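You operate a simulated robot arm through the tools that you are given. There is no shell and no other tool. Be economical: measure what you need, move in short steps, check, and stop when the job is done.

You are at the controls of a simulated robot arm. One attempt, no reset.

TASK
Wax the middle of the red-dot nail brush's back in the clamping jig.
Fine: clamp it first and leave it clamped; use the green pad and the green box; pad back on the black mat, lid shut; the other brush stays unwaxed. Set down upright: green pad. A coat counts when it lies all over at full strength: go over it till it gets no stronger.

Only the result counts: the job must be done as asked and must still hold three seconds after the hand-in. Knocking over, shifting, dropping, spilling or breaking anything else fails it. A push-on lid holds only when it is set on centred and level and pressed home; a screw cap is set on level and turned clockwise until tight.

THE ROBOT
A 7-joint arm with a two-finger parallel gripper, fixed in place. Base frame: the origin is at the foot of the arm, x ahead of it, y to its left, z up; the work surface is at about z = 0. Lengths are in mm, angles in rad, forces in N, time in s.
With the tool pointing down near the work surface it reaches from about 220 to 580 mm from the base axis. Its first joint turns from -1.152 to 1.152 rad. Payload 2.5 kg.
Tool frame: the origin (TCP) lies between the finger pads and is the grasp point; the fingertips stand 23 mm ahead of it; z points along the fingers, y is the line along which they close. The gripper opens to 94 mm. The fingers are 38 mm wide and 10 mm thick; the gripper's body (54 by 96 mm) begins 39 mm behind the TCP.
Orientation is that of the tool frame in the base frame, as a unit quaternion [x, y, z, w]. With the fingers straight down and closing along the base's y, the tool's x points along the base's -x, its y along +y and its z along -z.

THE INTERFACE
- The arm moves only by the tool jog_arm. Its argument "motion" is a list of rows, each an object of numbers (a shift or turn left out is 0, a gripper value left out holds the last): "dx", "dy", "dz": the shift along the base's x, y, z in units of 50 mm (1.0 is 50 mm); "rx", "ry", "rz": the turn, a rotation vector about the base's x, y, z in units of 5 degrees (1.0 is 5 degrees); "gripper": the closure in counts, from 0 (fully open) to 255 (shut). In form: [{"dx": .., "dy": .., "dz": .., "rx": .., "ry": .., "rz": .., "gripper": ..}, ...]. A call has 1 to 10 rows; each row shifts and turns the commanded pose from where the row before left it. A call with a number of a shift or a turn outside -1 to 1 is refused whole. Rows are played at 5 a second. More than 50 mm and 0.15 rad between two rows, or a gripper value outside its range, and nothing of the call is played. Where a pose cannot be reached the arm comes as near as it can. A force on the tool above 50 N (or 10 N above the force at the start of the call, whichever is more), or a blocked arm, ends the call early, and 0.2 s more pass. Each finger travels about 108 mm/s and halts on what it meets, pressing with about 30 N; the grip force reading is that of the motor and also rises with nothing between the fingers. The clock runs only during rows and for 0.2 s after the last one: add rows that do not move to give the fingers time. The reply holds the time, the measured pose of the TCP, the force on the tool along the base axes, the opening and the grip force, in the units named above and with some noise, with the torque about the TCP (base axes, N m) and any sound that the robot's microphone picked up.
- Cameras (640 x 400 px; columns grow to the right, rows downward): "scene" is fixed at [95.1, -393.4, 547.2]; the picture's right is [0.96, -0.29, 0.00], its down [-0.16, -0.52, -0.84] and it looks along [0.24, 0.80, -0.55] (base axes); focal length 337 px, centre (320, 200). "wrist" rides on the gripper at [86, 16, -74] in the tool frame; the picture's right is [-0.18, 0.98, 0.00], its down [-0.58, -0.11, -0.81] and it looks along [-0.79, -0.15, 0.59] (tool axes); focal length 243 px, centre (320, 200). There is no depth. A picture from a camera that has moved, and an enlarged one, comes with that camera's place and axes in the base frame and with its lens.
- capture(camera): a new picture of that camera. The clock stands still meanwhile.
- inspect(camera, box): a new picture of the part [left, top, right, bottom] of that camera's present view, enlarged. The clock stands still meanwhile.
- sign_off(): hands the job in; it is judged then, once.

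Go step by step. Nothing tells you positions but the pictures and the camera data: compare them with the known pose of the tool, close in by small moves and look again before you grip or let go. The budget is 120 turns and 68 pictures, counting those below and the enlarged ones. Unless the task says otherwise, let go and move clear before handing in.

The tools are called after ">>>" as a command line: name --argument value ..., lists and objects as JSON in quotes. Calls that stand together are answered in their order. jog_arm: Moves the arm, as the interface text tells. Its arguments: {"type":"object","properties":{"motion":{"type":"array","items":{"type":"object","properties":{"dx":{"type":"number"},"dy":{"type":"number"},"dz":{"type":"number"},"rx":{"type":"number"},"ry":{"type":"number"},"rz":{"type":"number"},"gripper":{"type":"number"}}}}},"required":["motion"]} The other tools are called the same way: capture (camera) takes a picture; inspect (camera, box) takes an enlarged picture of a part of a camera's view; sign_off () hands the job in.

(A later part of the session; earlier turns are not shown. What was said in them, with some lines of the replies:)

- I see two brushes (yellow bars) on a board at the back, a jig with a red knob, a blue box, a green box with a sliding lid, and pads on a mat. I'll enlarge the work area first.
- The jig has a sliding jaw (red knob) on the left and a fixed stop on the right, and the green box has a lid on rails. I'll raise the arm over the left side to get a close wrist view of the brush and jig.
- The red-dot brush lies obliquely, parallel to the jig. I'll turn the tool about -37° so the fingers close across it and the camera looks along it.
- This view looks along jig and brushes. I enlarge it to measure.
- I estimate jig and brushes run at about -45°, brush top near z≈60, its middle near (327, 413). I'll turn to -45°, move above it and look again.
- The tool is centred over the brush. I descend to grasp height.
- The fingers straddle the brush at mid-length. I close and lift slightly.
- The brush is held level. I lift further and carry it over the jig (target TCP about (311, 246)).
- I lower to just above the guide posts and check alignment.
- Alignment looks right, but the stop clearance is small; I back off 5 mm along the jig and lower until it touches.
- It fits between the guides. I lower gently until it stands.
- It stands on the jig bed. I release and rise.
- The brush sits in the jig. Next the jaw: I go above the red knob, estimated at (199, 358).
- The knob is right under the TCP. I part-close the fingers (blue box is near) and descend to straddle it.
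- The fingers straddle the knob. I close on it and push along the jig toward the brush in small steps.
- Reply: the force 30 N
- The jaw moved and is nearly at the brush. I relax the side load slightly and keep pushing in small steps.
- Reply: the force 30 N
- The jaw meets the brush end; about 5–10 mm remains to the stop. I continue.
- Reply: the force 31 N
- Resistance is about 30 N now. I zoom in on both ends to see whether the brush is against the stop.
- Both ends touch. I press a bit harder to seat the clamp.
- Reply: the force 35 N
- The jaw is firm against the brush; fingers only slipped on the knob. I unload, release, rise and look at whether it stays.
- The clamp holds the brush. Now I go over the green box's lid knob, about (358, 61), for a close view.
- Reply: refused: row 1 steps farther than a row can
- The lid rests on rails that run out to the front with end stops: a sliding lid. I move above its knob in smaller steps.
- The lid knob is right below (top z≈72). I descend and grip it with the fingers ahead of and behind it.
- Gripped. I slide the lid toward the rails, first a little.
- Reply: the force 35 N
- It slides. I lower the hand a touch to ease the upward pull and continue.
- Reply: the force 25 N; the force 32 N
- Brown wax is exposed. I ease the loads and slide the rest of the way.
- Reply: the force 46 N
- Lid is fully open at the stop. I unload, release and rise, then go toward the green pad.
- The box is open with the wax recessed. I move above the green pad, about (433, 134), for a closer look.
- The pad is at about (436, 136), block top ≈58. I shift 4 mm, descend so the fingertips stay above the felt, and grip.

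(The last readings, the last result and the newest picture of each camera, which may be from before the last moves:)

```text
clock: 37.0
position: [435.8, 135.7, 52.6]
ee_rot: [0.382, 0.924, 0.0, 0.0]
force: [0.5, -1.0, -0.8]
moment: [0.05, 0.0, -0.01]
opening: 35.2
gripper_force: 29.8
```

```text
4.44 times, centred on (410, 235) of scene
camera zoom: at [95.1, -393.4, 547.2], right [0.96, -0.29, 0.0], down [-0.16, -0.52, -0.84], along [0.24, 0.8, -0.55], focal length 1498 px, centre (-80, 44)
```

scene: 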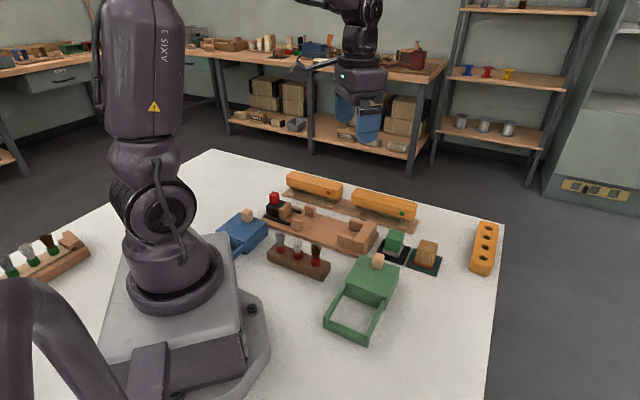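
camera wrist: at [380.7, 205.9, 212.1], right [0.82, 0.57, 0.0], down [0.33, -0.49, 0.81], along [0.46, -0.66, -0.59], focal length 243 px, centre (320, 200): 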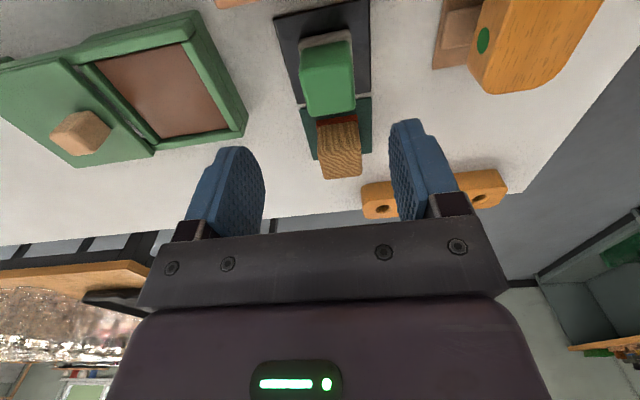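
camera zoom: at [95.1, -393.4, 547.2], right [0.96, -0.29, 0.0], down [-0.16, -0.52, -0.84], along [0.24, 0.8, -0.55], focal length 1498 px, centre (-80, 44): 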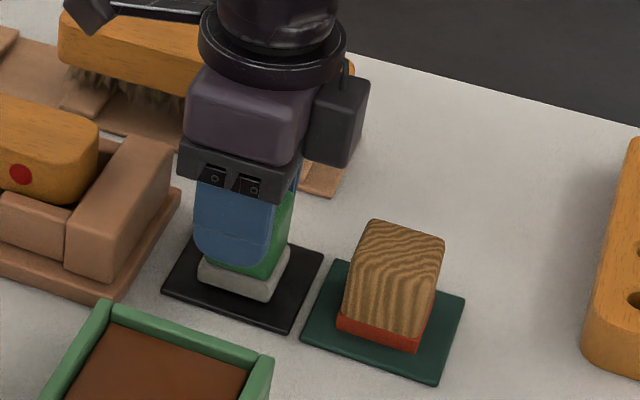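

Gripped. I note the return pose (435.8, 135.7, 52.6), lift, and carry the pad over the wax at about (341, 47).

>>> jog_arm --motion '[{"dz": 0.7}, {"dz": 0.8}, {"dx": -0.63, "dy": -0.59}, {"dx": -0.63, "dy": -0.59}, {"dx": -0.63, "dy": -0.59}, {}, {"dz": -0.2}, {}]'

>>> inspect --camera "scene" --box '[315, 200, 445, 320]'

>>> capture --camera "wrist"

```text
clock: 38.8
position: [342.7, 49.4, 118.0]
ee_rot: [0.381, 0.924, 0.001, 0.0]
force: [0.4, 0.0, -0.4]
moment: [0.0, 0.01, 0.01]
opening: 35.3
gripper_force: 29.9
```

```text
3.33 times, centred on (380, 260) of scene
camera zoom: at [95.0, -393.4, 547.2], right [0.96, -0.29, 0.0], down [-0.16, -0.52, -0.84], along [0.24, 0.8, -0.55], focal length 1124 px, centre (120, 0)
```

zoom: 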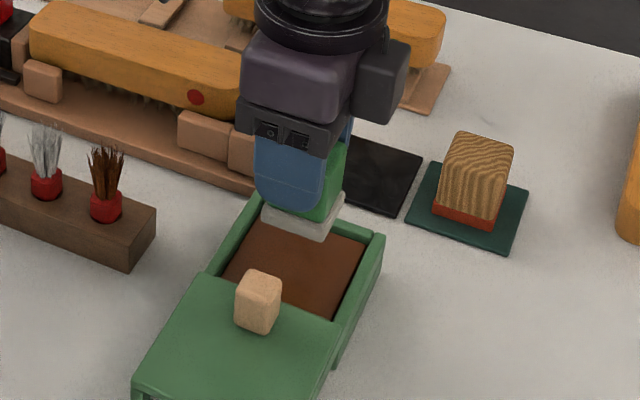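

```text
24 pictures are left
camera wrist: at [291.6, 121.0, 191.8], right [0.82, 0.57, 0.0], down [0.33, -0.49, 0.81], along [0.46, -0.66, -0.59], focal length 243 px, centre (320, 200)
```

wrist: 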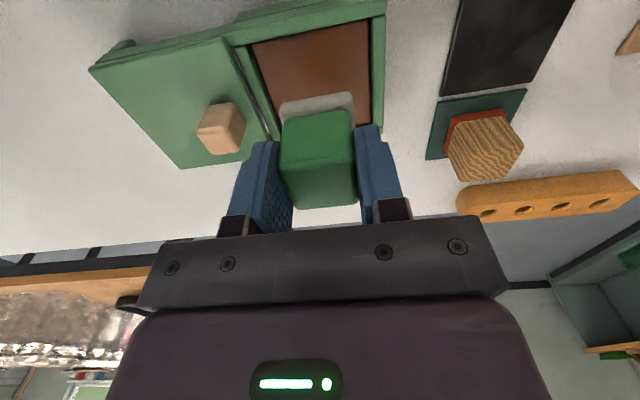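

The pad is centred over the wax opening. I lower until it touches.

>>> jog_arm --motion '[{"dx": 0.02, "dy": -0.02, "dz": -0.4}, {"dz": -0.3}, {"dz": -0.06}, {}]'

>>> inspect --camera "scene" --box '[335, 220, 415, 280]'

```text
clock: 39.8
position: [342.4, 47.1, 79.7]
ee_rot: [0.383, 0.924, 0.001, 0.001]
force: [0.1, -0.7, -0.5]
moment: [0.01, 0.01, -0.02]
opening: 35.2
gripper_force: 30.2
```

```text
6.67 times, centred on (375, 250) of scene
camera zoom: at [95.1, -393.4, 547.2], right [0.96, -0.29, 0.0], down [-0.16, -0.52, -0.84], along [0.24, 0.8, -0.55], focal length 2247 px, centre (-47, -133)
```

zoom: 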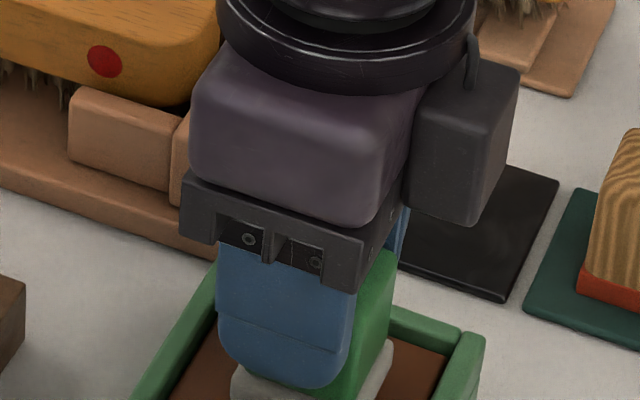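

Well inside the opening. I continue downward in small steps until contact.

>>> jog_arm --motion '[{"dz": -0.05}, {"dz": -0.05}, {"dz": -0.05}, {}]'

```text
clock: 40.8
position: [342.7, 46.8, 72.6]
ee_rot: [0.382, 0.924, 0.002, 0.002]
force: [-0.9, 2.3, 26.2]
moment: [-0.08, -0.02, -0.01]
opening: 35.4
gripper_force: 29.6
```

Contact with about 26 N. I rub lightly in the wax to load the pad, then lift straight up.

>>> jog_arm --motion '[{"dz": 0.02}, {"dx": 0.08, "dy": -0.08}, {"dx": -0.16, "dy": 0.16}, {"dx": 0.08, "dy": -0.08}, {"dx": 0.08, "dy": 0.08}, {"dx": -0.08, "dy": -0.08}, {}, {"dz": 0.5}, {"dz": 0.6}, {}]'

>>> inspect --camera "scene" --box '[315, 200, 435, 290]'

```text
clock: 43.0
position: [341.4, 46.3, 126.1]
ee_rot: [0.382, 0.924, 0.0, -0.001]
force: [0.1, 0.2, -0.4]
moment: [0.01, 0.0, -0.01]
opening: 35.3
gripper_force: 29.6
```

```text
4.44 times, centred on (375, 245) of scene
camera zoom: at [95.0, -393.4, 547.2], right [0.96, -0.29, 0.0], down [-0.16, -0.52, -0.84], along [0.24, 0.8, -0.55], focal length 1498 px, centre (76, 0)
```

zoom: 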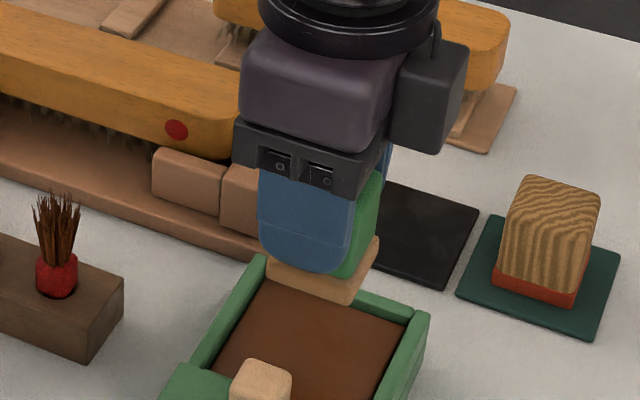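

The felt is loaded with wax. I carry the pad over the middle of the red-dot brush, about (308, 247).

>>> jog_arm --motion '[{"dz": 0.5}, {"dx": -0.13, "dy": 0.8}, {"dx": -0.13, "dy": 0.8}, {"dx": -0.13, "dy": 0.8}, {"dx": -0.13, "dy": 0.8}, {"dx": -0.14, "dy": 0.82}, {}, {"dz": -0.4}, {}]'

>>> inspect --camera "scene" --box '[250, 150, 410, 250]'

>>> capture --camera "wrist"

```text
clock: 45.0
position: [310.2, 247.8, 135.8]
ee_rot: [0.383, 0.924, 0.0, 0.0]
force: [-0.1, -0.5, -0.1]
moment: [0.02, 0.02, -0.02]
opening: 35.3
gripper_force: 29.8
```

```text
4.00 times, centred on (330, 200) of scene
camera zoom: at [95.1, -393.3, 547.2], right [0.96, -0.29, 0.0], down [-0.16, -0.52, -0.84], along [0.24, 0.8, -0.55], focal length 1348 px, centre (280, 200)
```

zoom: 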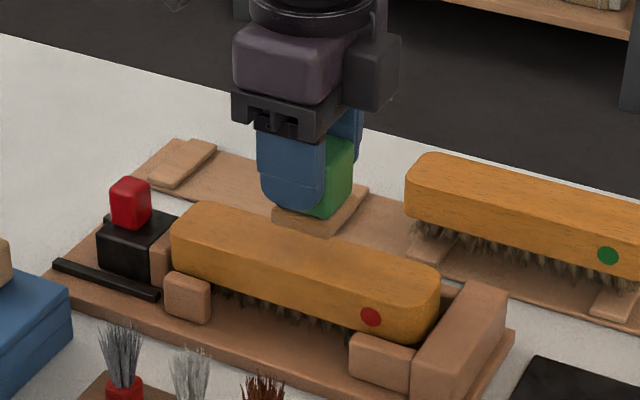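

```text
20 pictures are left
camera wrist: at [259.6, 319.7, 209.4], right [0.82, 0.57, 0.0], down [0.33, -0.49, 0.81], along [0.46, -0.67, -0.59], focal length 243 px, centre (320, 200)
```

wrist: 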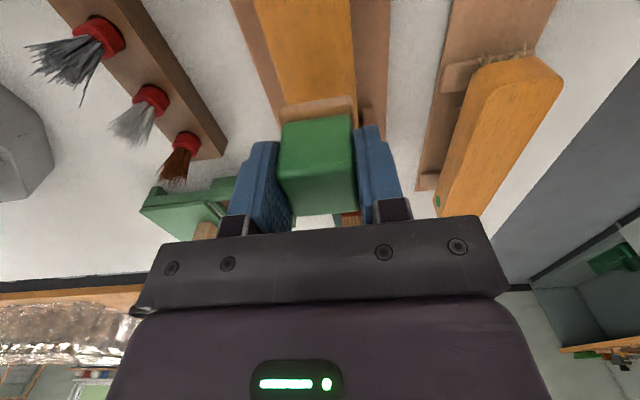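

The pad is close to the middle; I correct a few mm (toward the jaw and inward) and descend toward contact.

>>> jog_arm --motion '[{"dx": -0.087, "dy": 0.027}, {"dz": -0.25}, {"dz": -0.15}, {}]'

>>> inspect --camera "scene" --box '[266, 160, 378, 230]'

```text
clock: 46.0
position: [303.5, 249.1, 113.1]
ee_rot: [0.383, 0.924, 0.001, 0.0]
force: [0.5, 0.4, -0.7]
moment: [0.0, -0.03, 0.02]
opening: 35.4
gripper_force: 30.3
```

```text
5.71 times, centred on (322, 195) of scene
camera zoom: at [95.1, -393.4, 547.2], right [0.96, -0.29, 0.0], down [-0.16, -0.52, -0.84], along [0.24, 0.8, -0.55], focal length 1926 px, centre (309, 229)
```

zoom: 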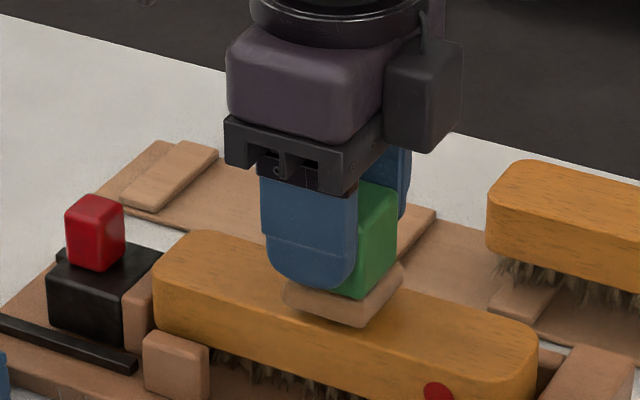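

Looks centred. I lower onto the brush in small steps.

>>> jog_arm --motion '[{"dx": 0.015, "dy": 0.015, "dz": -0.05}, {"dz": -0.04}, {"dz": -0.03}, {}]'

```text
clock: 47.0
position: [304.7, 249.7, 108.0]
ee_rot: [0.383, 0.924, 0.0, 0.0]
force: [0.8, 1.0, 2.7]
moment: [-0.03, -0.01, -0.01]
opening: 35.0
gripper_force: 30.7
```

Contact at TCP z≈108. I press lightly and stroke back and forth along the brush.

>>> jog_arm --motion '[{"dz": -0.025}, {"dx": 0.14, "dy": -0.14}, {"dx": -0.14, "dy": 0.14}, {"dx": -0.14, "dy": 0.14}, {"dx": 0.14, "dy": -0.14}, {"dx": 0.14, "dy": -0.14}, {"dx": -0.14, "dy": 0.14}, {"dx": -0.14, "dy": 0.14}, {"dx": 0.14, "dy": -0.14}, {}]'

>>> inspect --camera "scene" --box '[266, 160, 378, 230]'

```text
clock: 49.2
position: [304.5, 249.6, 106.1]
ee_rot: [0.382, 0.924, 0.001, -0.001]
force: [-7.4, 7.0, 21.7]
moment: [0.17, 0.25, 0.0]
opening: 35.2
gripper_force: 30.3
```

```text
5.71 times, centred on (322, 195) of scene
camera zoom: at [95.0, -393.4, 547.1], right [0.96, -0.29, 0.0], down [-0.16, -0.52, -0.84], along [0.24, 0.8, -0.55], focal length 1926 px, centre (309, 229)
```

zoom: 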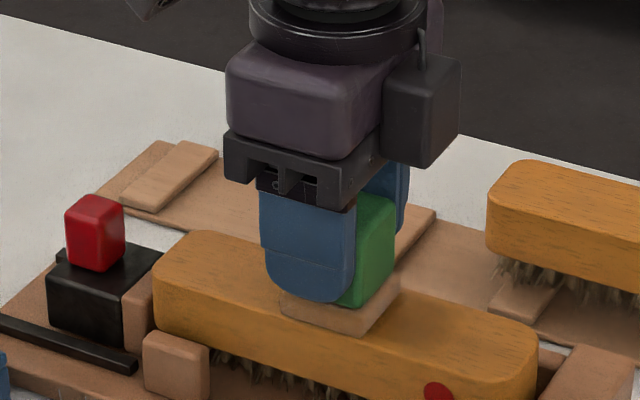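

I lift to see the coat.

>>> jog_arm --motion '[{"dz": 0.5}, {"dz": 0.6}, {}]'

>>> inspect --camera "scene" --box '[266, 175, 378, 245]'

```text
clock: 50.0
position: [305.7, 248.3, 160.6]
ee_rot: [0.382, 0.924, 0.0, 0.0]
force: [0.5, 0.3, -1.1]
moment: [0.05, -0.01, 0.02]
opening: 35.0
gripper_force: 29.8
```

```text
5.71 times, centred on (322, 210) of scene
camera zoom: at [95.1, -393.4, 547.2], right [0.96, -0.29, 0.0], down [-0.16, -0.52, -0.84], along [0.24, 0.8, -0.55], focal length 1926 px, centre (309, 143)
```

zoom: 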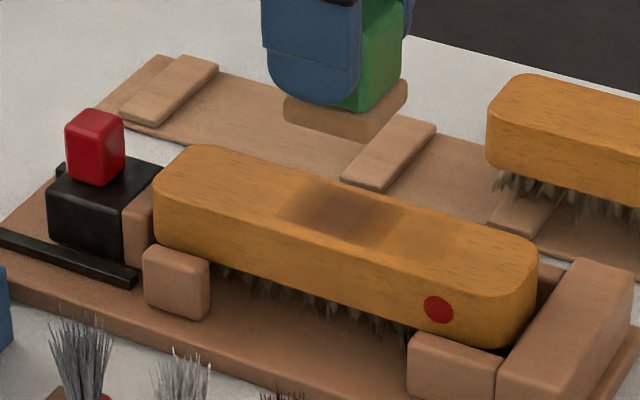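

A dark coat is building at the middle, not uniform yet. I go back down and stroke more, slower and covering both directions.

>>> jog_arm --motion '[{"dz": -0.6}, {"dz": -0.5}, {"dx": -0.12, "dy": 0.12}, {"dx": -0.1, "dy": 0.1}, {"dx": 0.11, "dy": -0.11}, {"dx": 0.11, "dy": -0.11}, {"dx": 0.12, "dy": -0.12}, {"dx": 0.1, "dy": -0.1}, {"dx": -0.11, "dy": 0.11}, {"dx": -0.11, "dy": 0.11}]'

>>> jog_arm --motion '[{"dx": 0.04, "dy": 0.04}, {"dx": -0.12, "dy": 0.12}, {"dx": 0.12, "dy": -0.12}, {"dx": 0.12, "dy": -0.12}, {"dx": -0.12, "dy": 0.12}, {"dx": -0.08, "dy": -0.08}, {"dx": -0.12, "dy": 0.12}, {"dx": 0.12, "dy": -0.12}, {"dx": 0.12, "dy": -0.12}, {"dx": -0.08, "dy": 0.16}]'

>>> jog_arm --motion '[{"dz": 0.6}, {"dz": 0.5}, {}]'

>>> inspect --camera "scene" --box '[266, 175, 378, 245]'

```text
clock: 52.2
position: [306.7, 250.3, 105.9]
ee_rot: [0.382, 0.924, 0.001, 0.001]
force: [5.0, -3.5, 12.7]
moment: [-0.18, -0.14, 0.07]
opening: 35.4
gripper_force: 29.9
```

```text
clock: 54.4
position: [306.5, 247.5, 106.0]
ee_rot: [0.384, 0.923, -0.001, 0.001]
force: [3.2, -8.0, 19.5]
moment: [-0.19, -0.06, 0.02]
opening: 35.3
gripper_force: 29.8
```

```text
clock: 55.2
position: [305.8, 248.4, 161.0]
ee_rot: [0.383, 0.924, 0.0, 0.001]
force: [0.5, -0.1, -0.1]
moment: [-0.04, -0.01, 0.04]
opening: 35.2
gripper_force: 29.7
```

```text
5.71 times, centred on (322, 210) of scene
camera zoom: at [95.1, -393.4, 547.2], right [0.96, -0.29, 0.0], down [-0.16, -0.52, -0.84], along [0.24, 0.8, -0.55], focal length 1926 px, centre (309, 143)
```

zoom: 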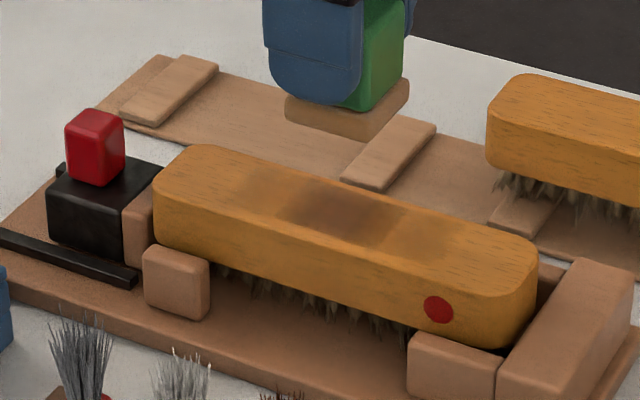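

The coat has spread and the centre is darker; the pad may be running low. I re-dip it in the wax.

>>> jog_arm --motion '[{"dx": 0.147, "dy": -0.805}, {"dx": 0.147, "dy": -0.805}, {"dx": 0.147, "dy": -0.805}, {"dx": 0.147, "dy": -0.805}, {"dx": 0.147, "dy": -0.805}, {}, {"dz": -0.5}, {"dz": -0.5}, {"dz": -0.5}, {}]'

```text
clock: 57.4
position: [341.0, 48.0, 87.6]
ee_rot: [0.382, 0.924, 0.001, 0.0]
force: [0.9, 0.1, -0.6]
moment: [0.0, -0.02, -0.01]
opening: 35.3
gripper_force: 30.2
```

>>> jog_arm --motion '[{"dz": -0.2}, {"dz": -0.08}, {}, {"dx": 0.08, "dy": -0.08}, {"dx": -0.16, "dy": 0.16}, {"dx": 0.08, "dy": -0.08}, {}, {"dz": 0.6}, {"dz": 0.85}, {}]'

>>> inspect --camera "scene" --box '[315, 190, 435, 280]'

```text
clock: 59.6
position: [341.6, 48.8, 143.9]
ee_rot: [0.382, 0.924, 0.0, 0.0]
force: [-0.2, 0.6, -0.4]
moment: [0.01, 0.0, 0.01]
opening: 35.4
gripper_force: 30.3
```

```text
4.44 times, centred on (375, 235) of scene
camera zoom: at [95.0, -393.4, 547.2], right [0.96, -0.29, 0.0], down [-0.16, -0.52, -0.84], along [0.24, 0.8, -0.55], focal length 1498 px, centre (76, 44)
```

zoom: 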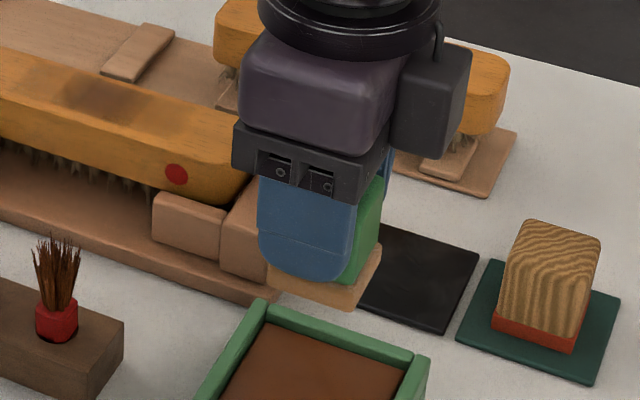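

The pad is recharged. Back to the brush middle.

>>> jog_arm --motion '[{"dz": 0.33}, {"dx": -0.146, "dy": 0.8}, {"dx": -0.146, "dy": 0.8}, {"dx": -0.146, "dy": 0.8}, {"dx": -0.146, "dy": 0.8}, {"dx": -0.146, "dy": 0.8}, {}, {"dz": -0.6}, {"dz": -0.35}, {}]'

```text
clock: 61.8
position: [305.0, 249.3, 112.9]
ee_rot: [0.383, 0.924, 0.002, -0.001]
force: [-0.4, 0.3, -0.5]
moment: [-0.01, 0.0, 0.01]
opening: 35.3
gripper_force: 30.3
```

>>> jog_arm --motion '[{"dz": -0.1}, {"dz": -0.05}, {"dx": 0.08, "dy": -0.08}, {"dx": -0.08, "dy": 0.08}, {"dx": -0.08, "dy": 0.08}, {"dx": 0.08, "dy": -0.08}, {"dx": 0.04, "dy": 0.04}, {"dx": 0.08, "dy": -0.08}, {"dx": -0.08, "dy": 0.08}, {"dx": -0.08, "dy": 0.08}]'

>>> jog_arm --motion '[{"dx": 0.08, "dy": -0.08}, {"dx": -0.08, "dy": -0.08}, {"dx": 0.08, "dy": -0.08}, {"dx": -0.08, "dy": 0.08}, {"dx": -0.08, "dy": 0.08}, {"dx": 0.08, "dy": -0.08}, {"dx": 0.04, "dy": 0.04}, {"dx": 0.1, "dy": -0.1}, {"dx": -0.2, "dy": 0.2}, {"dx": 0.1, "dy": -0.1}]'

>>> jog_arm --motion '[{"dz": 0.6}, {"dz": 0.5}, {}]'

>>> inspect --camera "scene" --box '[266, 175, 378, 245]'

```text
clock: 64.0
position: [302.2, 252.9, 105.5]
ee_rot: [0.383, 0.924, 0.0, 0.0]
force: [-0.2, -0.5, 0.7]
moment: [-0.05, 0.02, 0.01]
opening: 35.1
gripper_force: 30.0
```

```text
clock: 66.2
position: [305.9, 248.7, 106.5]
ee_rot: [0.382, 0.924, 0.001, 0.0]
force: [1.4, 0.1, 0.4]
moment: [0.02, 0.0, 0.0]
opening: 35.2
gripper_force: 29.9
```

```text
clock: 67.0
position: [305.5, 247.8, 159.9]
ee_rot: [0.382, 0.924, -0.001, 0.0]
force: [-0.6, -0.6, -0.1]
moment: [0.0, 0.0, 0.0]
opening: 35.2
gripper_force: 30.8
```

```text
5.71 times, centred on (322, 210) of scene
camera zoom: at [95.1, -393.4, 547.2], right [0.96, -0.29, 0.0], down [-0.16, -0.52, -0.84], along [0.24, 0.8, -0.55], focal length 1926 px, centre (309, 143)
```

zoom: 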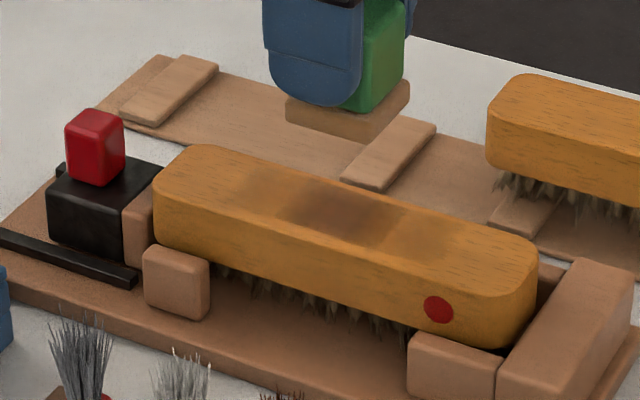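

The last strokes barely pressed (force ≈0), so the pad has slid up slightly in the grip. I go down again and find real contact.

>>> jog_arm --motion '[{"dz": -0.6}, {"dz": -0.5}, {"dz": -0.03}, {}]'

```text
clock: 68.0
position: [304.5, 249.2, 105.8]
ee_rot: [0.383, 0.924, 0.001, 0.001]
force: [-4.7, -4.8, 23.3]
moment: [-0.25, 0.17, -0.04]
opening: 35.2
gripper_force: 29.6
```

Now 23 N. I stroke across the middle.

>>> jog_arm --motion '[{"dx": 0.1, "dy": -0.1}, {"dx": -0.1, "dy": 0.1}, {"dx": -0.1, "dy": 0.1}, {"dx": 0.1, "dy": -0.1}, {"dx": 0.1, "dy": -0.1}, {"dx": -0.1, "dy": 0.1}, {"dx": -0.1, "dy": 0.1}, {"dx": 0.1, "dy": -0.1}, {}]'

>>> jog_arm --motion '[{"dx": 0.05, "dy": 0.05}, {"dx": 0.1, "dy": -0.1}, {"dx": -0.1, "dy": 0.1}, {"dx": -0.1, "dy": 0.1}, {"dx": 0.1, "dy": -0.1}, {"dx": -0.1, "dy": -0.1}, {"dx": 0.1, "dy": -0.1}, {"dx": -0.2, "dy": 0.2}, {"dx": 0.1, "dy": -0.1}, {"dx": 0.05, "dy": 0.05}]'

>>> jog_arm --motion '[{"dz": 0.6}, {"dz": 0.5}, {}]'

>>> inspect --camera "scene" --box '[266, 175, 378, 245]'

```text
clock: 70.0
position: [304.8, 250.0, 104.0]
ee_rot: [0.382, 0.924, 0.002, 0.0]
force: [-6.8, 6.5, 22.1]
moment: [0.14, 0.14, 0.0]
opening: 35.2
gripper_force: 30.5
```

```text
clock: 72.2
position: [305.2, 247.5, 104.5]
ee_rot: [0.382, 0.924, 0.001, 0.0]
force: [-0.6, -0.3, 0.1]
moment: [-0.01, -0.01, 0.03]
opening: 35.2
gripper_force: 30.0
```

```text
clock: 73.0
position: [306.6, 249.8, 160.7]
ee_rot: [0.383, 0.924, 0.0, 0.0]
force: [0.3, -0.4, -0.2]
moment: [0.0, 0.02, -0.01]
opening: 35.4
gripper_force: 30.1
```

```text
5.71 times, centred on (322, 210) of scene
camera zoom: at [95.1, -393.4, 547.2], right [0.96, -0.29, 0.0], down [-0.16, -0.52, -0.84], along [0.24, 0.8, -0.55], focal length 1926 px, centre (309, 143)
```

zoom: 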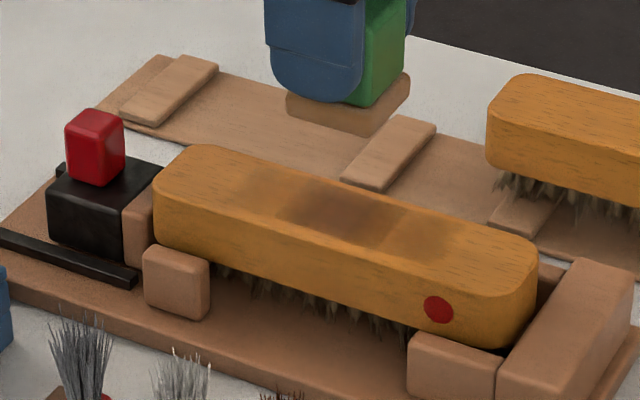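

The middle zone shows a dark, even coat with lighter smears either side. I zoom in to judge its strength and evenness.

>>> inspect --camera "scene" --box '[300, 195, 348, 225]'

```text
13.33 times, centred on (324, 210) of scene
camera zoom: at [95.1, -393.4, 547.2], right [0.96, -0.29, 0.0], down [-0.16, -0.52, -0.84], along [0.24, 0.8, -0.55], focal length 4495 px, centre (267, 67)
```

zoom: 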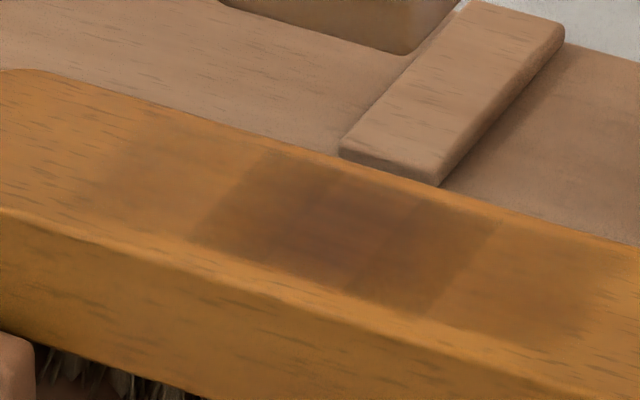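

The patch is two tones: its right half (toward the dot) is a bit lighter. I press again and work that side, keeping the force up.

>>> jog_arm --motion '[{"dx": 0.12, "dy": -0.12, "dz": -0.6}, {"dz": -0.5}, {"dz": -0.03}, {"dz": -0.02}, {}]'

```text
clock: 74.2
position: [311.4, 243.8, 103.7]
ee_rot: [0.383, 0.924, 0.001, 0.0]
force: [-6.5, -2.7, 25.2]
moment: [-0.23, 0.12, -0.04]
opening: 35.3
gripper_force: 29.9
```

>>> jog_arm --motion '[{"dx": 0.1, "dy": -0.1}, {"dx": -0.1, "dy": 0.1}, {"dx": -0.1, "dy": 0.1, "dz": -0.01}, {"dx": 0.1, "dy": -0.1}, {"dx": 0.1, "dy": -0.1}, {"dx": -0.1, "dy": 0.1, "dz": -0.01}, {"dx": -0.1, "dy": 0.1}, {"dx": 0.1, "dy": -0.1}]'

>>> jog_arm --motion '[{"dx": 0.05, "dy": 0.05, "dz": -0.01}, {"dx": 0.1, "dy": -0.1}, {"dx": -0.1, "dy": 0.1}, {"dx": -0.1, "dy": 0.1, "dz": -0.01}, {"dx": 0.1, "dy": -0.1}, {"dx": -0.1, "dy": -0.1}, {"dx": 0.1, "dy": -0.1, "dz": -0.01}, {"dx": -0.1, "dy": 0.1}, {"dx": -0.1, "dy": 0.1}, {"dx": 0.05, "dy": 0.05}]'

```text
clock: 76.0
position: [310.6, 245.5, 101.0]
ee_rot: [0.381, 0.925, 0.003, -0.001]
force: [-5.7, 2.4, 38.1]
moment: [-0.17, 0.03, -0.11]
opening: 35.2
gripper_force: 29.9
```

```text
clock: 76.4
position: [311.3, 244.8, 102.4]
ee_rot: [0.381, 0.925, 0.0, -0.003]
force: [-2.5, -2.4, 8.9]
moment: [-0.14, -0.09, -0.06]
opening: 35.4
gripper_force: 30.2
stopped in row 1: the force on the tool passed its limit at 54 N (the readings are from after the stop); the commanded pose is now the measured one
```

The pad slid up further in the grip; now about 9 N. I stroke at this gentle pressure without pushing lower.

>>> jog_arm --motion '[{"dx": 0.1, "dy": -0.1}, {"dx": -0.1, "dy": 0.1}, {"dx": -0.12, "dy": 0.12}, {"dx": 0.12, "dy": -0.12}, {"dx": 0.1, "dy": -0.1}, {"dx": -0.1, "dy": 0.1}, {"dx": -0.12, "dy": 0.12}, {"dx": -0.12, "dy": 0.12}, {"dx": 0.12, "dy": -0.12}]'

>>> jog_arm --motion '[{"dz": 0.6}, {"dz": 0.6}, {}]'

>>> inspect --camera "scene" --box '[284, 170, 364, 220]'

```text
clock: 78.4
position: [302.3, 253.3, 102.2]
ee_rot: [0.378, 0.926, 0.001, -0.005]
force: [-7.1, 6.8, 23.7]
moment: [0.07, -0.14, 0.06]
opening: 35.3
gripper_force: 30.1
```

```text
clock: 79.2
position: [302.9, 252.1, 163.0]
ee_rot: [0.382, 0.924, 0.0, -0.002]
force: [0.4, 0.7, -0.5]
moment: [0.03, -0.01, -0.01]
opening: 35.3
gripper_force: 30.2
```

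```text
8.00 times, centred on (324, 195) of scene
camera zoom: at [95.1, -393.4, 547.2], right [0.96, -0.29, 0.0], down [-0.16, -0.52, -0.84], along [0.24, 0.8, -0.55], focal length 2697 px, centre (288, 240)
```

zoom: 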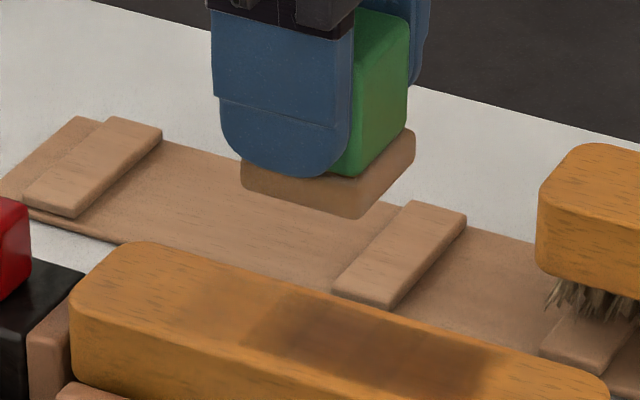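

The right half has darkened to match. I re-dip once more for a final pass over the whole middle.

>>> jog_arm --motion '[{"dx": 0.156, "dy": -0.818}, {"dx": 0.156, "dy": -0.818}, {"dx": 0.156, "dy": -0.818}, {"dx": 0.156, "dy": -0.818}, {"dx": 0.156, "dy": -0.818}, {}, {"dz": -0.6}, {"dz": -0.6}, {"dz": -0.5}, {}]'

>>> jog_arm --motion '[{"dz": -0.1}, {"dz": -0.05}, {"dz": -0.04}, {}]'

```text
clock: 81.4
position: [342.5, 46.9, 75.5]
ee_rot: [0.381, 0.924, 0.0, -0.002]
force: [0.0, 0.8, -0.5]
moment: [-0.02, 0.02, -0.01]
opening: 35.2
gripper_force: 30.3
```

```text
clock: 82.4
position: [343.4, 47.5, 66.8]
ee_rot: [0.381, 0.925, 0.0, -0.002]
force: [-0.6, -0.8, 1.0]
moment: [0.0, -0.07, 0.0]
opening: 35.1
gripper_force: 29.9
```

Just at contact. I press slightly, rub, then return to the brush.

>>> jog_arm --motion '[{"dz": -0.03}, {"dx": 0.08, "dy": -0.08}, {"dx": -0.16, "dy": 0.16}, {"dx": 0.08, "dy": -0.08}, {}, {"dz": 0.6}, {"dz": 0.7}, {"dz": 0.65}, {}]'

>>> jog_arm --motion '[{"dx": -0.156, "dy": 0.818}, {"dx": -0.156, "dy": 0.818}, {"dx": -0.156, "dy": 0.818}, {"dx": -0.156, "dy": 0.818}, {"dx": -0.156, "dy": 0.818}, {}, {"dz": -0.6}, {"dz": -0.4}, {}]'

```text
clock: 84.4
position: [343.1, 46.4, 164.0]
ee_rot: [0.381, 0.925, -0.001, -0.003]
force: [-0.5, -0.9, 0.2]
moment: [0.0, 0.05, 0.0]
opening: 35.1
gripper_force: 29.8
```

```text
clock: 86.4
position: [303.7, 250.8, 111.8]
ee_rot: [0.381, 0.924, 0.0, -0.003]
force: [0.2, 0.0, 0.6]
moment: [0.01, -0.01, 0.0]
opening: 35.0
gripper_force: 29.7
```

>>> jog_arm --motion '[{"dz": -0.14}, {"dz": -0.04}, {"dz": -0.02}, {}]'

```text
clock: 87.4
position: [304.1, 251.6, 102.9]
ee_rot: [0.381, 0.924, 0.0, -0.002]
force: [0.4, 0.0, -0.3]
moment: [0.02, 0.03, -0.02]
opening: 35.1
gripper_force: 30.1
```

>>> jog_arm --motion '[{"dz": -0.03}, {}]'

```text
clock: 88.0
position: [304.6, 252.2, 103.1]
ee_rot: [0.38, 0.925, 0.001, -0.003]
force: [-6.1, -1.8, 18.4]
moment: [-0.23, 0.06, -0.07]
opening: 35.3
gripper_force: 30.5
```

Good, 18 N. I stroke over the whole middle.

>>> jog_arm --motion '[{"dx": -0.1, "dy": 0.1}, {"dx": 0.1, "dy": -0.1}, {"dx": 0.1, "dy": -0.1}, {"dx": -0.1, "dy": 0.1}, {"dx": -0.1, "dy": 0.1}, {"dx": 0.1, "dy": -0.1}, {"dx": 0.1, "dy": -0.1}, {"dx": -0.1, "dy": 0.1}, {}]'

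>>> jog_arm --motion '[{"dx": 0.05, "dy": 0.05}, {"dx": -0.1, "dy": 0.1}, {"dx": 0.2, "dy": -0.2}, {"dx": -0.1, "dy": 0.1}, {"dx": -0.1, "dy": -0.1}, {"dx": -0.1, "dy": 0.1}, {"dx": 0.2, "dy": -0.2}, {"dx": -0.1, "dy": 0.1}, {"dx": 0.05, "dy": 0.05}, {}]'

>>> jog_arm --motion '[{"dz": 0.6}, {"dz": 0.6}, {}]'

>>> inspect --camera "scene" --box '[284, 180, 364, 230]'

```text
clock: 90.0
position: [305.8, 250.2, 102.9]
ee_rot: [0.382, 0.924, 0.001, -0.001]
force: [6.4, -5.5, 19.5]
moment: [-0.24, -0.35, -0.01]
opening: 35.0
gripper_force: 30.2
```

```text
clock: 92.2
position: [303.6, 251.1, 102.7]
ee_rot: [0.38, 0.925, -0.001, -0.003]
force: [-4.9, -8.2, 21.8]
moment: [-0.4, 0.01, -0.11]
opening: 35.2
gripper_force: 30.1
```

```text
clock: 93.0
position: [304.5, 250.7, 162.4]
ee_rot: [0.381, 0.925, 0.0, -0.002]
force: [0.4, 0.2, -0.1]
moment: [0.01, 0.01, 0.02]
opening: 35.2
gripper_force: 30.0
```

```text
8.00 times, centred on (324, 205) of scene
camera zoom: at [95.1, -393.4, 547.2], right [0.96, -0.29, 0.0], down [-0.16, -0.52, -0.84], along [0.24, 0.8, -0.55], focal length 2697 px, centre (288, 160)
```

zoom: 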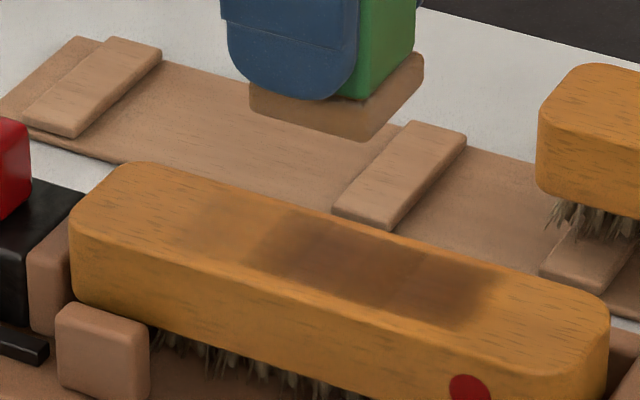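

The coat now looks even across the middle. One close look to compare strength with before.

>>> inspect --camera "scene" --box '[300, 195, 348, 225]'

```text
13.33 times, centred on (324, 210) of scene
camera zoom: at [95.1, -393.4, 547.2], right [0.96, -0.29, 0.0], down [-0.16, -0.52, -0.84], along [0.24, 0.8, -0.55], focal length 4495 px, centre (267, 67)
```

zoom: 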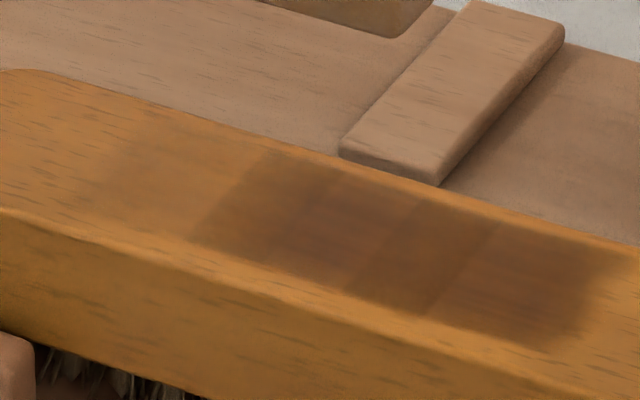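

Stripes show the left part of the patch (toward the jaw) slightly lighter. I work that side, shifted about 9 mm toward the jaw.

>>> jog_arm --motion '[{"dx": -0.13, "dy": 0.13, "dz": -0.6}, {"dz": -0.5}, {"dz": -0.1}, {"dz": -0.02}, {}]'

```text
clock: 94.2
position: [298.9, 258.2, 102.3]
ee_rot: [0.381, 0.925, 0.001, -0.002]
force: [-9.1, -6.6, 31.3]
moment: [-0.43, 0.16, -0.06]
opening: 35.3
gripper_force: 30.2
```

>>> jog_arm --motion '[{"dz": 0.01, "dx": -0.1, "dy": 0.1}, {"dx": 0.1, "dy": -0.1}, {"dx": 0.1, "dy": -0.1}, {"dx": -0.1, "dy": 0.1}, {"dx": -0.1, "dy": 0.1}, {"dx": 0.1, "dy": -0.1}, {"dx": 0.1, "dy": -0.1}, {"dx": -0.1, "dy": 0.1}, {}]'

>>> jog_arm --motion '[{"dx": 0.05, "dy": 0.05}, {"dx": -0.1, "dy": 0.1}, {"dx": 0.2, "dy": -0.2}, {"dx": -0.1, "dy": 0.1}, {"dx": -0.1, "dy": -0.1}, {"dx": -0.1, "dy": 0.1}, {"dx": 0.2, "dy": -0.2}, {"dx": 0.1, "dy": -0.1}, {"dx": -0.1, "dy": 0.1}, {}]'

>>> jog_arm --motion '[{"dz": 0.6}, {"dz": 0.6}, {}]'

>>> inspect --camera "scene" --box '[300, 195, 348, 225]'

```text
clock: 96.2
position: [299.3, 257.0, 102.7]
ee_rot: [0.382, 0.924, 0.0, -0.001]
force: [9.1, -4.2, 21.8]
moment: [-0.16, -0.37, 0.0]
opening: 35.3
gripper_force: 30.2
```

```text
clock: 98.4
position: [302.2, 249.9, 100.9]
ee_rot: [0.383, 0.924, 0.0, -0.001]
force: [7.6, -8.6, 26.0]
moment: [-0.23, -0.41, -0.08]
opening: 35.5
gripper_force: 29.4
```

```text
clock: 99.2
position: [299.6, 250.4, 161.3]
ee_rot: [0.381, 0.925, -0.001, -0.004]
force: [-0.1, 0.4, -0.5]
moment: [-0.01, -0.04, -0.01]
opening: 35.5
gripper_force: 30.1
```

```text
13.33 times, centred on (324, 210) of scene
camera zoom: at [95.1, -393.4, 547.2], right [0.96, -0.29, 0.0], down [-0.16, -0.52, -0.84], along [0.24, 0.8, -0.55], focal length 4495 px, centre (267, 67)
```

zoom: 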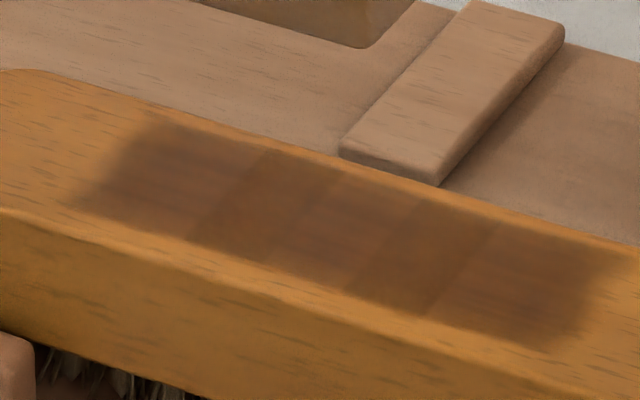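

The coat is now even and dark across the whole middle. I carry the pad back over the black mat.

>>> jog_arm --motion '[{"dx": 0.545, "dy": -0.459}, {"dx": 0.545, "dy": -0.459}, {"dx": 0.545, "dy": -0.459}, {"dx": 0.545, "dy": -0.459}, {"dx": 0.545, "dy": -0.459}, {}, {"dz": -0.6}, {"dz": -0.6}, {"dz": -0.5}, {}]'

>>> inspect --camera "scene" --box '[370, 190, 450, 280]'

```text
clock: 101.4
position: [434.6, 137.1, 74.6]
ee_rot: [0.381, 0.925, 0.0, -0.003]
force: [0.9, -0.6, -0.1]
moment: [0.03, -0.01, -0.04]
opening: 35.7
gripper_force: 30.5
```

```text
4.44 times, centred on (410, 235) of scene
camera zoom: at [95.1, -393.4, 547.2], right [0.96, -0.29, 0.0], down [-0.16, -0.52, -0.84], along [0.24, 0.8, -0.55], focal length 1498 px, centre (-80, 44)
```

zoom: 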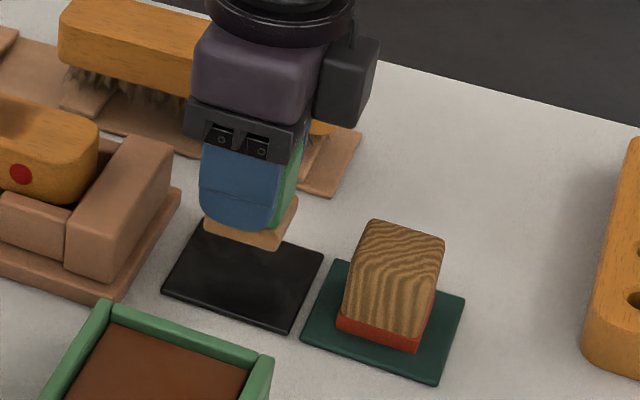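

>>> jog_arm --motion '[{"dx": 0.024, "dy": -0.028, "dz": -0.35}, {"dz": -0.13}, {"dz": -0.04}, {}]'

```text
clock: 102.4
position: [437.9, 136.1, 50.3]
ee_rot: [0.381, 0.924, 0.0, -0.003]
force: [-0.4, -0.1, 0.8]
moment: [-0.03, 0.02, 0.0]
opening: 35.2
gripper_force: 29.7
```

>>> jog_arm --motion '[{"dz": -0.04}, {"dz": -0.03}, {}]'

```text
clock: 103.2
position: [438.5, 134.3, 46.1]
ee_rot: [0.382, 0.924, 0.0, -0.003]
force: [-0.6, -0.6, -0.4]
moment: [0.0, 0.02, 0.03]
opening: 35.3
gripper_force: 30.1
```

>>> jog_arm --motion '[{"dz": -0.03}, {"dz": -0.02}, {}]'

```text
clock: 104.0
position: [438.3, 135.5, 44.0]
ee_rot: [0.382, 0.924, 0.0, -0.002]
force: [0.2, 0.0, 0.0]
moment: [0.01, -0.03, 0.0]
opening: 35.3
gripper_force: 30.1
```

>>> jog_arm --motion '[{"dz": -0.02}, {"dz": -0.02}, {}]'

>>> inspect --camera "scene" --box '[370, 200, 450, 270]'

```text
clock: 104.8
position: [438.6, 135.8, 41.3]
ee_rot: [0.381, 0.924, -0.001, -0.002]
force: [-2.2, -0.2, 8.2]
moment: [0.01, 0.01, 0.02]
opening: 35.2
gripper_force: 30.3
```

```text
5.71 times, centred on (410, 235) of scene
camera zoom: at [95.0, -393.4, 547.2], right [0.96, -0.29, 0.0], down [-0.16, -0.52, -0.84], along [0.24, 0.8, -0.55], focal length 1926 px, centre (-194, 0)
```

zoom: 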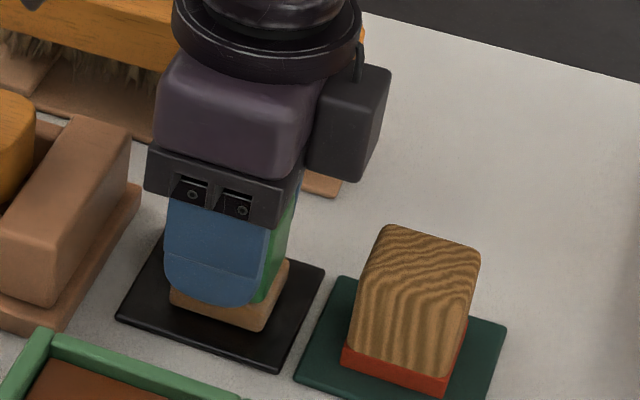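

The pad stands on the mat. I release, rise and return above the lid knob at about (296, 0).

>>> jog_arm --motion '[{"gripper": 80}, {}, {}, {"dz": 0.7}, {"dz": 0.8}, {"dz": 0.8}, {}]'

>>> jog_arm --motion '[{"dx": -0.568, "dy": -0.541, "gripper": 110}, {"dx": -0.568, "dy": -0.541}, {"dx": -0.568, "dy": -0.541}, {"dx": -0.568, "dy": -0.541}, {"dx": -0.568, "dy": -0.541}, {}]'

>>> capture --camera "wrist"

>>> inspect --camera "scene" --box '[280, 180, 460, 340]'

```text
clock: 106.4
position: [438.2, 135.8, 155.6]
ee_rot: [0.381, 0.925, 0.0, -0.003]
force: [0.3, -0.2, -0.3]
moment: [-0.01, -0.02, -0.01]
opening: 64.3
gripper_force: 0.1
```

```text
clock: 107.8
position: [296.3, 1.2, 156.4]
ee_rot: [0.38, 0.925, 0.0, -0.002]
force: [-0.2, 1.0, -0.4]
moment: [0.03, 0.05, -0.01]
opening: 53.6
gripper_force: 0.0
```

```text
5 pictures are left
camera wrist: at [246.3, 71.8, 231.4], right [0.82, 0.57, 0.0], down [0.34, -0.49, 0.8], along [0.46, -0.66, -0.59], focal length 243 px, centre (320, 200)
```

wrist: 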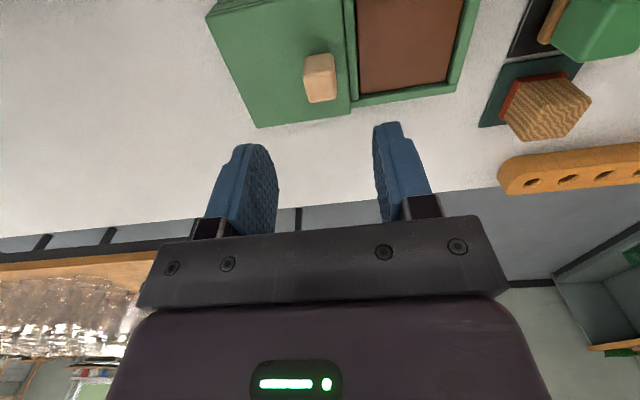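

```text
2.50 times, centred on (370, 260) of scene
camera zoom: at [95.0, -393.4, 547.2], right [0.96, -0.29, 0.0], down [-0.16, -0.52, -0.84], along [0.24, 0.8, -0.55], focal length 843 px, centre (195, 50)
```

zoom: 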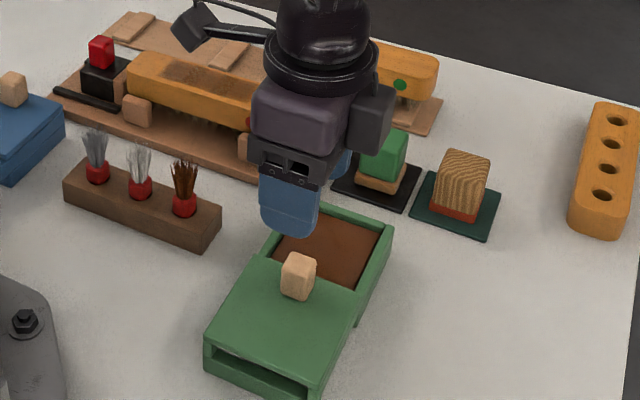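

The pad is upright on its mat, and the knob is under the hand. I descend, grip and slide the lid back.

>>> jog_arm --motion '[{"dz": -0.6}, {"dz": -0.6}, {"dz": -0.36}, {"gripper": 200}, {"gripper": 255}, {}, {}]'

>>> jog_arm --motion '[{"dx": 0.14, "dy": 0.14}, {"dx": 0.14, "dy": 0.14}, {}]'

```text
clock: 109.4
position: [296.8, -0.4, 79.3]
ee_rot: [0.38, 0.925, 0.0, -0.002]
force: [13.0, 11.6, -21.8]
moment: [0.15, -0.24, -0.22]
opening: 21.3
gripper_force: 44.9
```

```text
clock: 110.2
position: [308.7, 12.9, 79.1]
ee_rot: [0.382, 0.924, 0.0, -0.004]
force: [1.1, -1.2, -13.1]
moment: [0.58, 0.59, -0.18]
opening: 21.6
gripper_force: 45.2
```

>>> jog_arm --motion '[{"dx": 0.14, "dy": 0.14}, {"dx": 0.14, "dy": 0.14}, {"dx": 0.14, "dy": 0.14}, {}]'

>>> jog_arm --motion '[{"dx": 0.14, "dy": 0.14}, {"dx": 0.14, "dy": 0.14}, {"dx": 0.14, "dy": 0.14}, {}]'

```text
clock: 111.2
position: [330.3, 36.2, 79.3]
ee_rot: [0.381, 0.925, 0.0, -0.003]
force: [1.4, -1.5, -28.1]
moment: [0.06, -0.02, -0.37]
opening: 21.0
gripper_force: 45.1
```

```text
clock: 112.2
position: [350.7, 55.5, 78.3]
ee_rot: [0.381, 0.924, 0.0, -0.003]
force: [-10.3, 11.1, -8.5]
moment: [0.22, -0.33, -0.6]
opening: 20.9
gripper_force: 45.0
```

>>> jog_arm --motion '[{"dx": 0.08, "dy": 0.1}, {"dx": 0.07, "dy": 0.07}, {"dx": 0.04, "dy": 0.04}, {}]'

>>> inspect --camera "scene" --box '[315, 220, 445, 350]'

```text
clock: 113.2
position: [360.4, 65.1, 78.8]
ee_rot: [0.381, 0.925, -0.001, -0.003]
force: [-23.4, 0.5, 17.6]
moment: [-0.48, -0.25, -0.31]
opening: 21.1
gripper_force: 44.9
```

```text
3.08 times, centred on (380, 285) of scene
camera zoom: at [95.0, -393.4, 547.2], right [0.96, -0.29, 0.0], down [-0.16, -0.52, -0.84], along [0.24, 0.8, -0.55], focal length 1037 px, centre (135, -62)
```

zoom: 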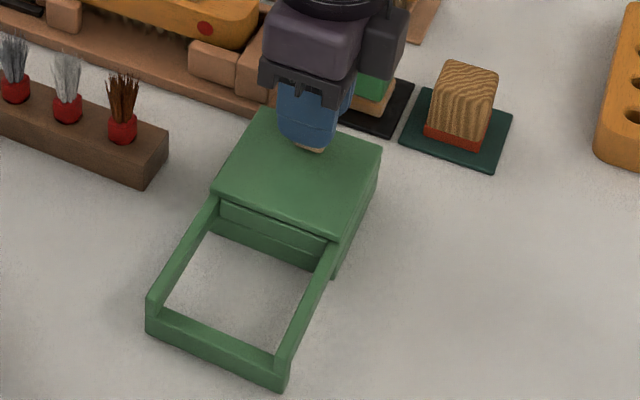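

The lid is back in its original shut position against its stop. I unload, release and rise clear.

>>> jog_arm --motion '[{"dx": -0.03, "dy": -0.01}, {"gripper": 110}, {}, {"dz": 0.6}, {"dz": 0.8}, {"dz": 0.8}, {}]'

>>> capture --camera "wrist"

>>> inspect --camera "scene" --box '[210, 160, 450, 340]'

```text
clock: 114.8
position: [360.1, 64.1, 189.2]
ee_rot: [0.381, 0.925, 0.0, -0.002]
force: [0.0, 1.4, 0.3]
moment: [0.0, 0.02, -0.01]
opening: 53.4
gripper_force: 0.0
```

```text
2 pictures are left
camera wrist: at [310.4, 136.7, 263.7], right [0.82, 0.57, 0.0], down [0.34, -0.49, 0.8], along [0.46, -0.66, -0.59], focal length 243 px, centre (320, 200)
```

wrist: 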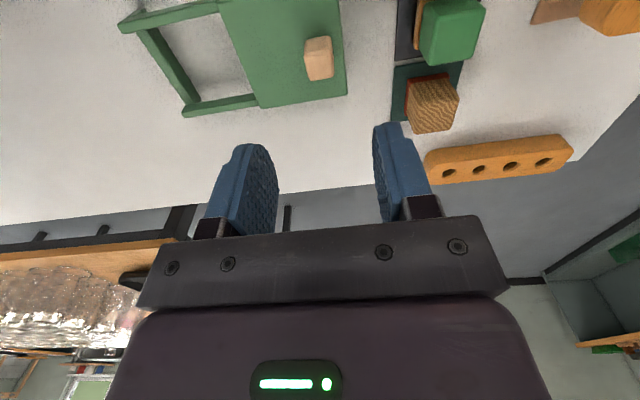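

```text
2.22 times, centred on (330, 250) of scene
camera zoom: at [95.0, -393.4, 547.2], right [0.96, -0.29, 0.0], down [-0.16, -0.52, -0.84], along [0.24, 0.8, -0.55], focal length 749 px, centre (298, 89)
```

zoom: 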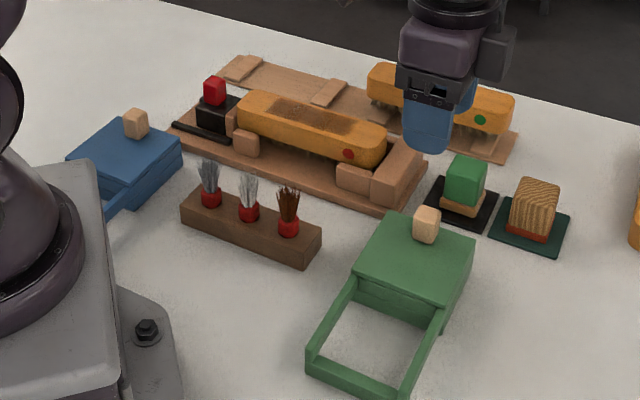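

Everything is as asked: the brush is clamped and waxed at its middle, the pad is upright on the black mat, the lid is shut and the hand is clear. I hand in.

>>> sign_off

```text
The job is handed in.
```

I've handed the job in: the red-dot brush is clamped in the jig, and the middle of its back has an even, dark coat of wax. In my last close-up the coat looked the same strength all over. It runs a little past the middle toward both ends, because the strokes carried the pad that far.

The green pad is upright on the black mat and the green box's lid is shut. The other brush was not touched.
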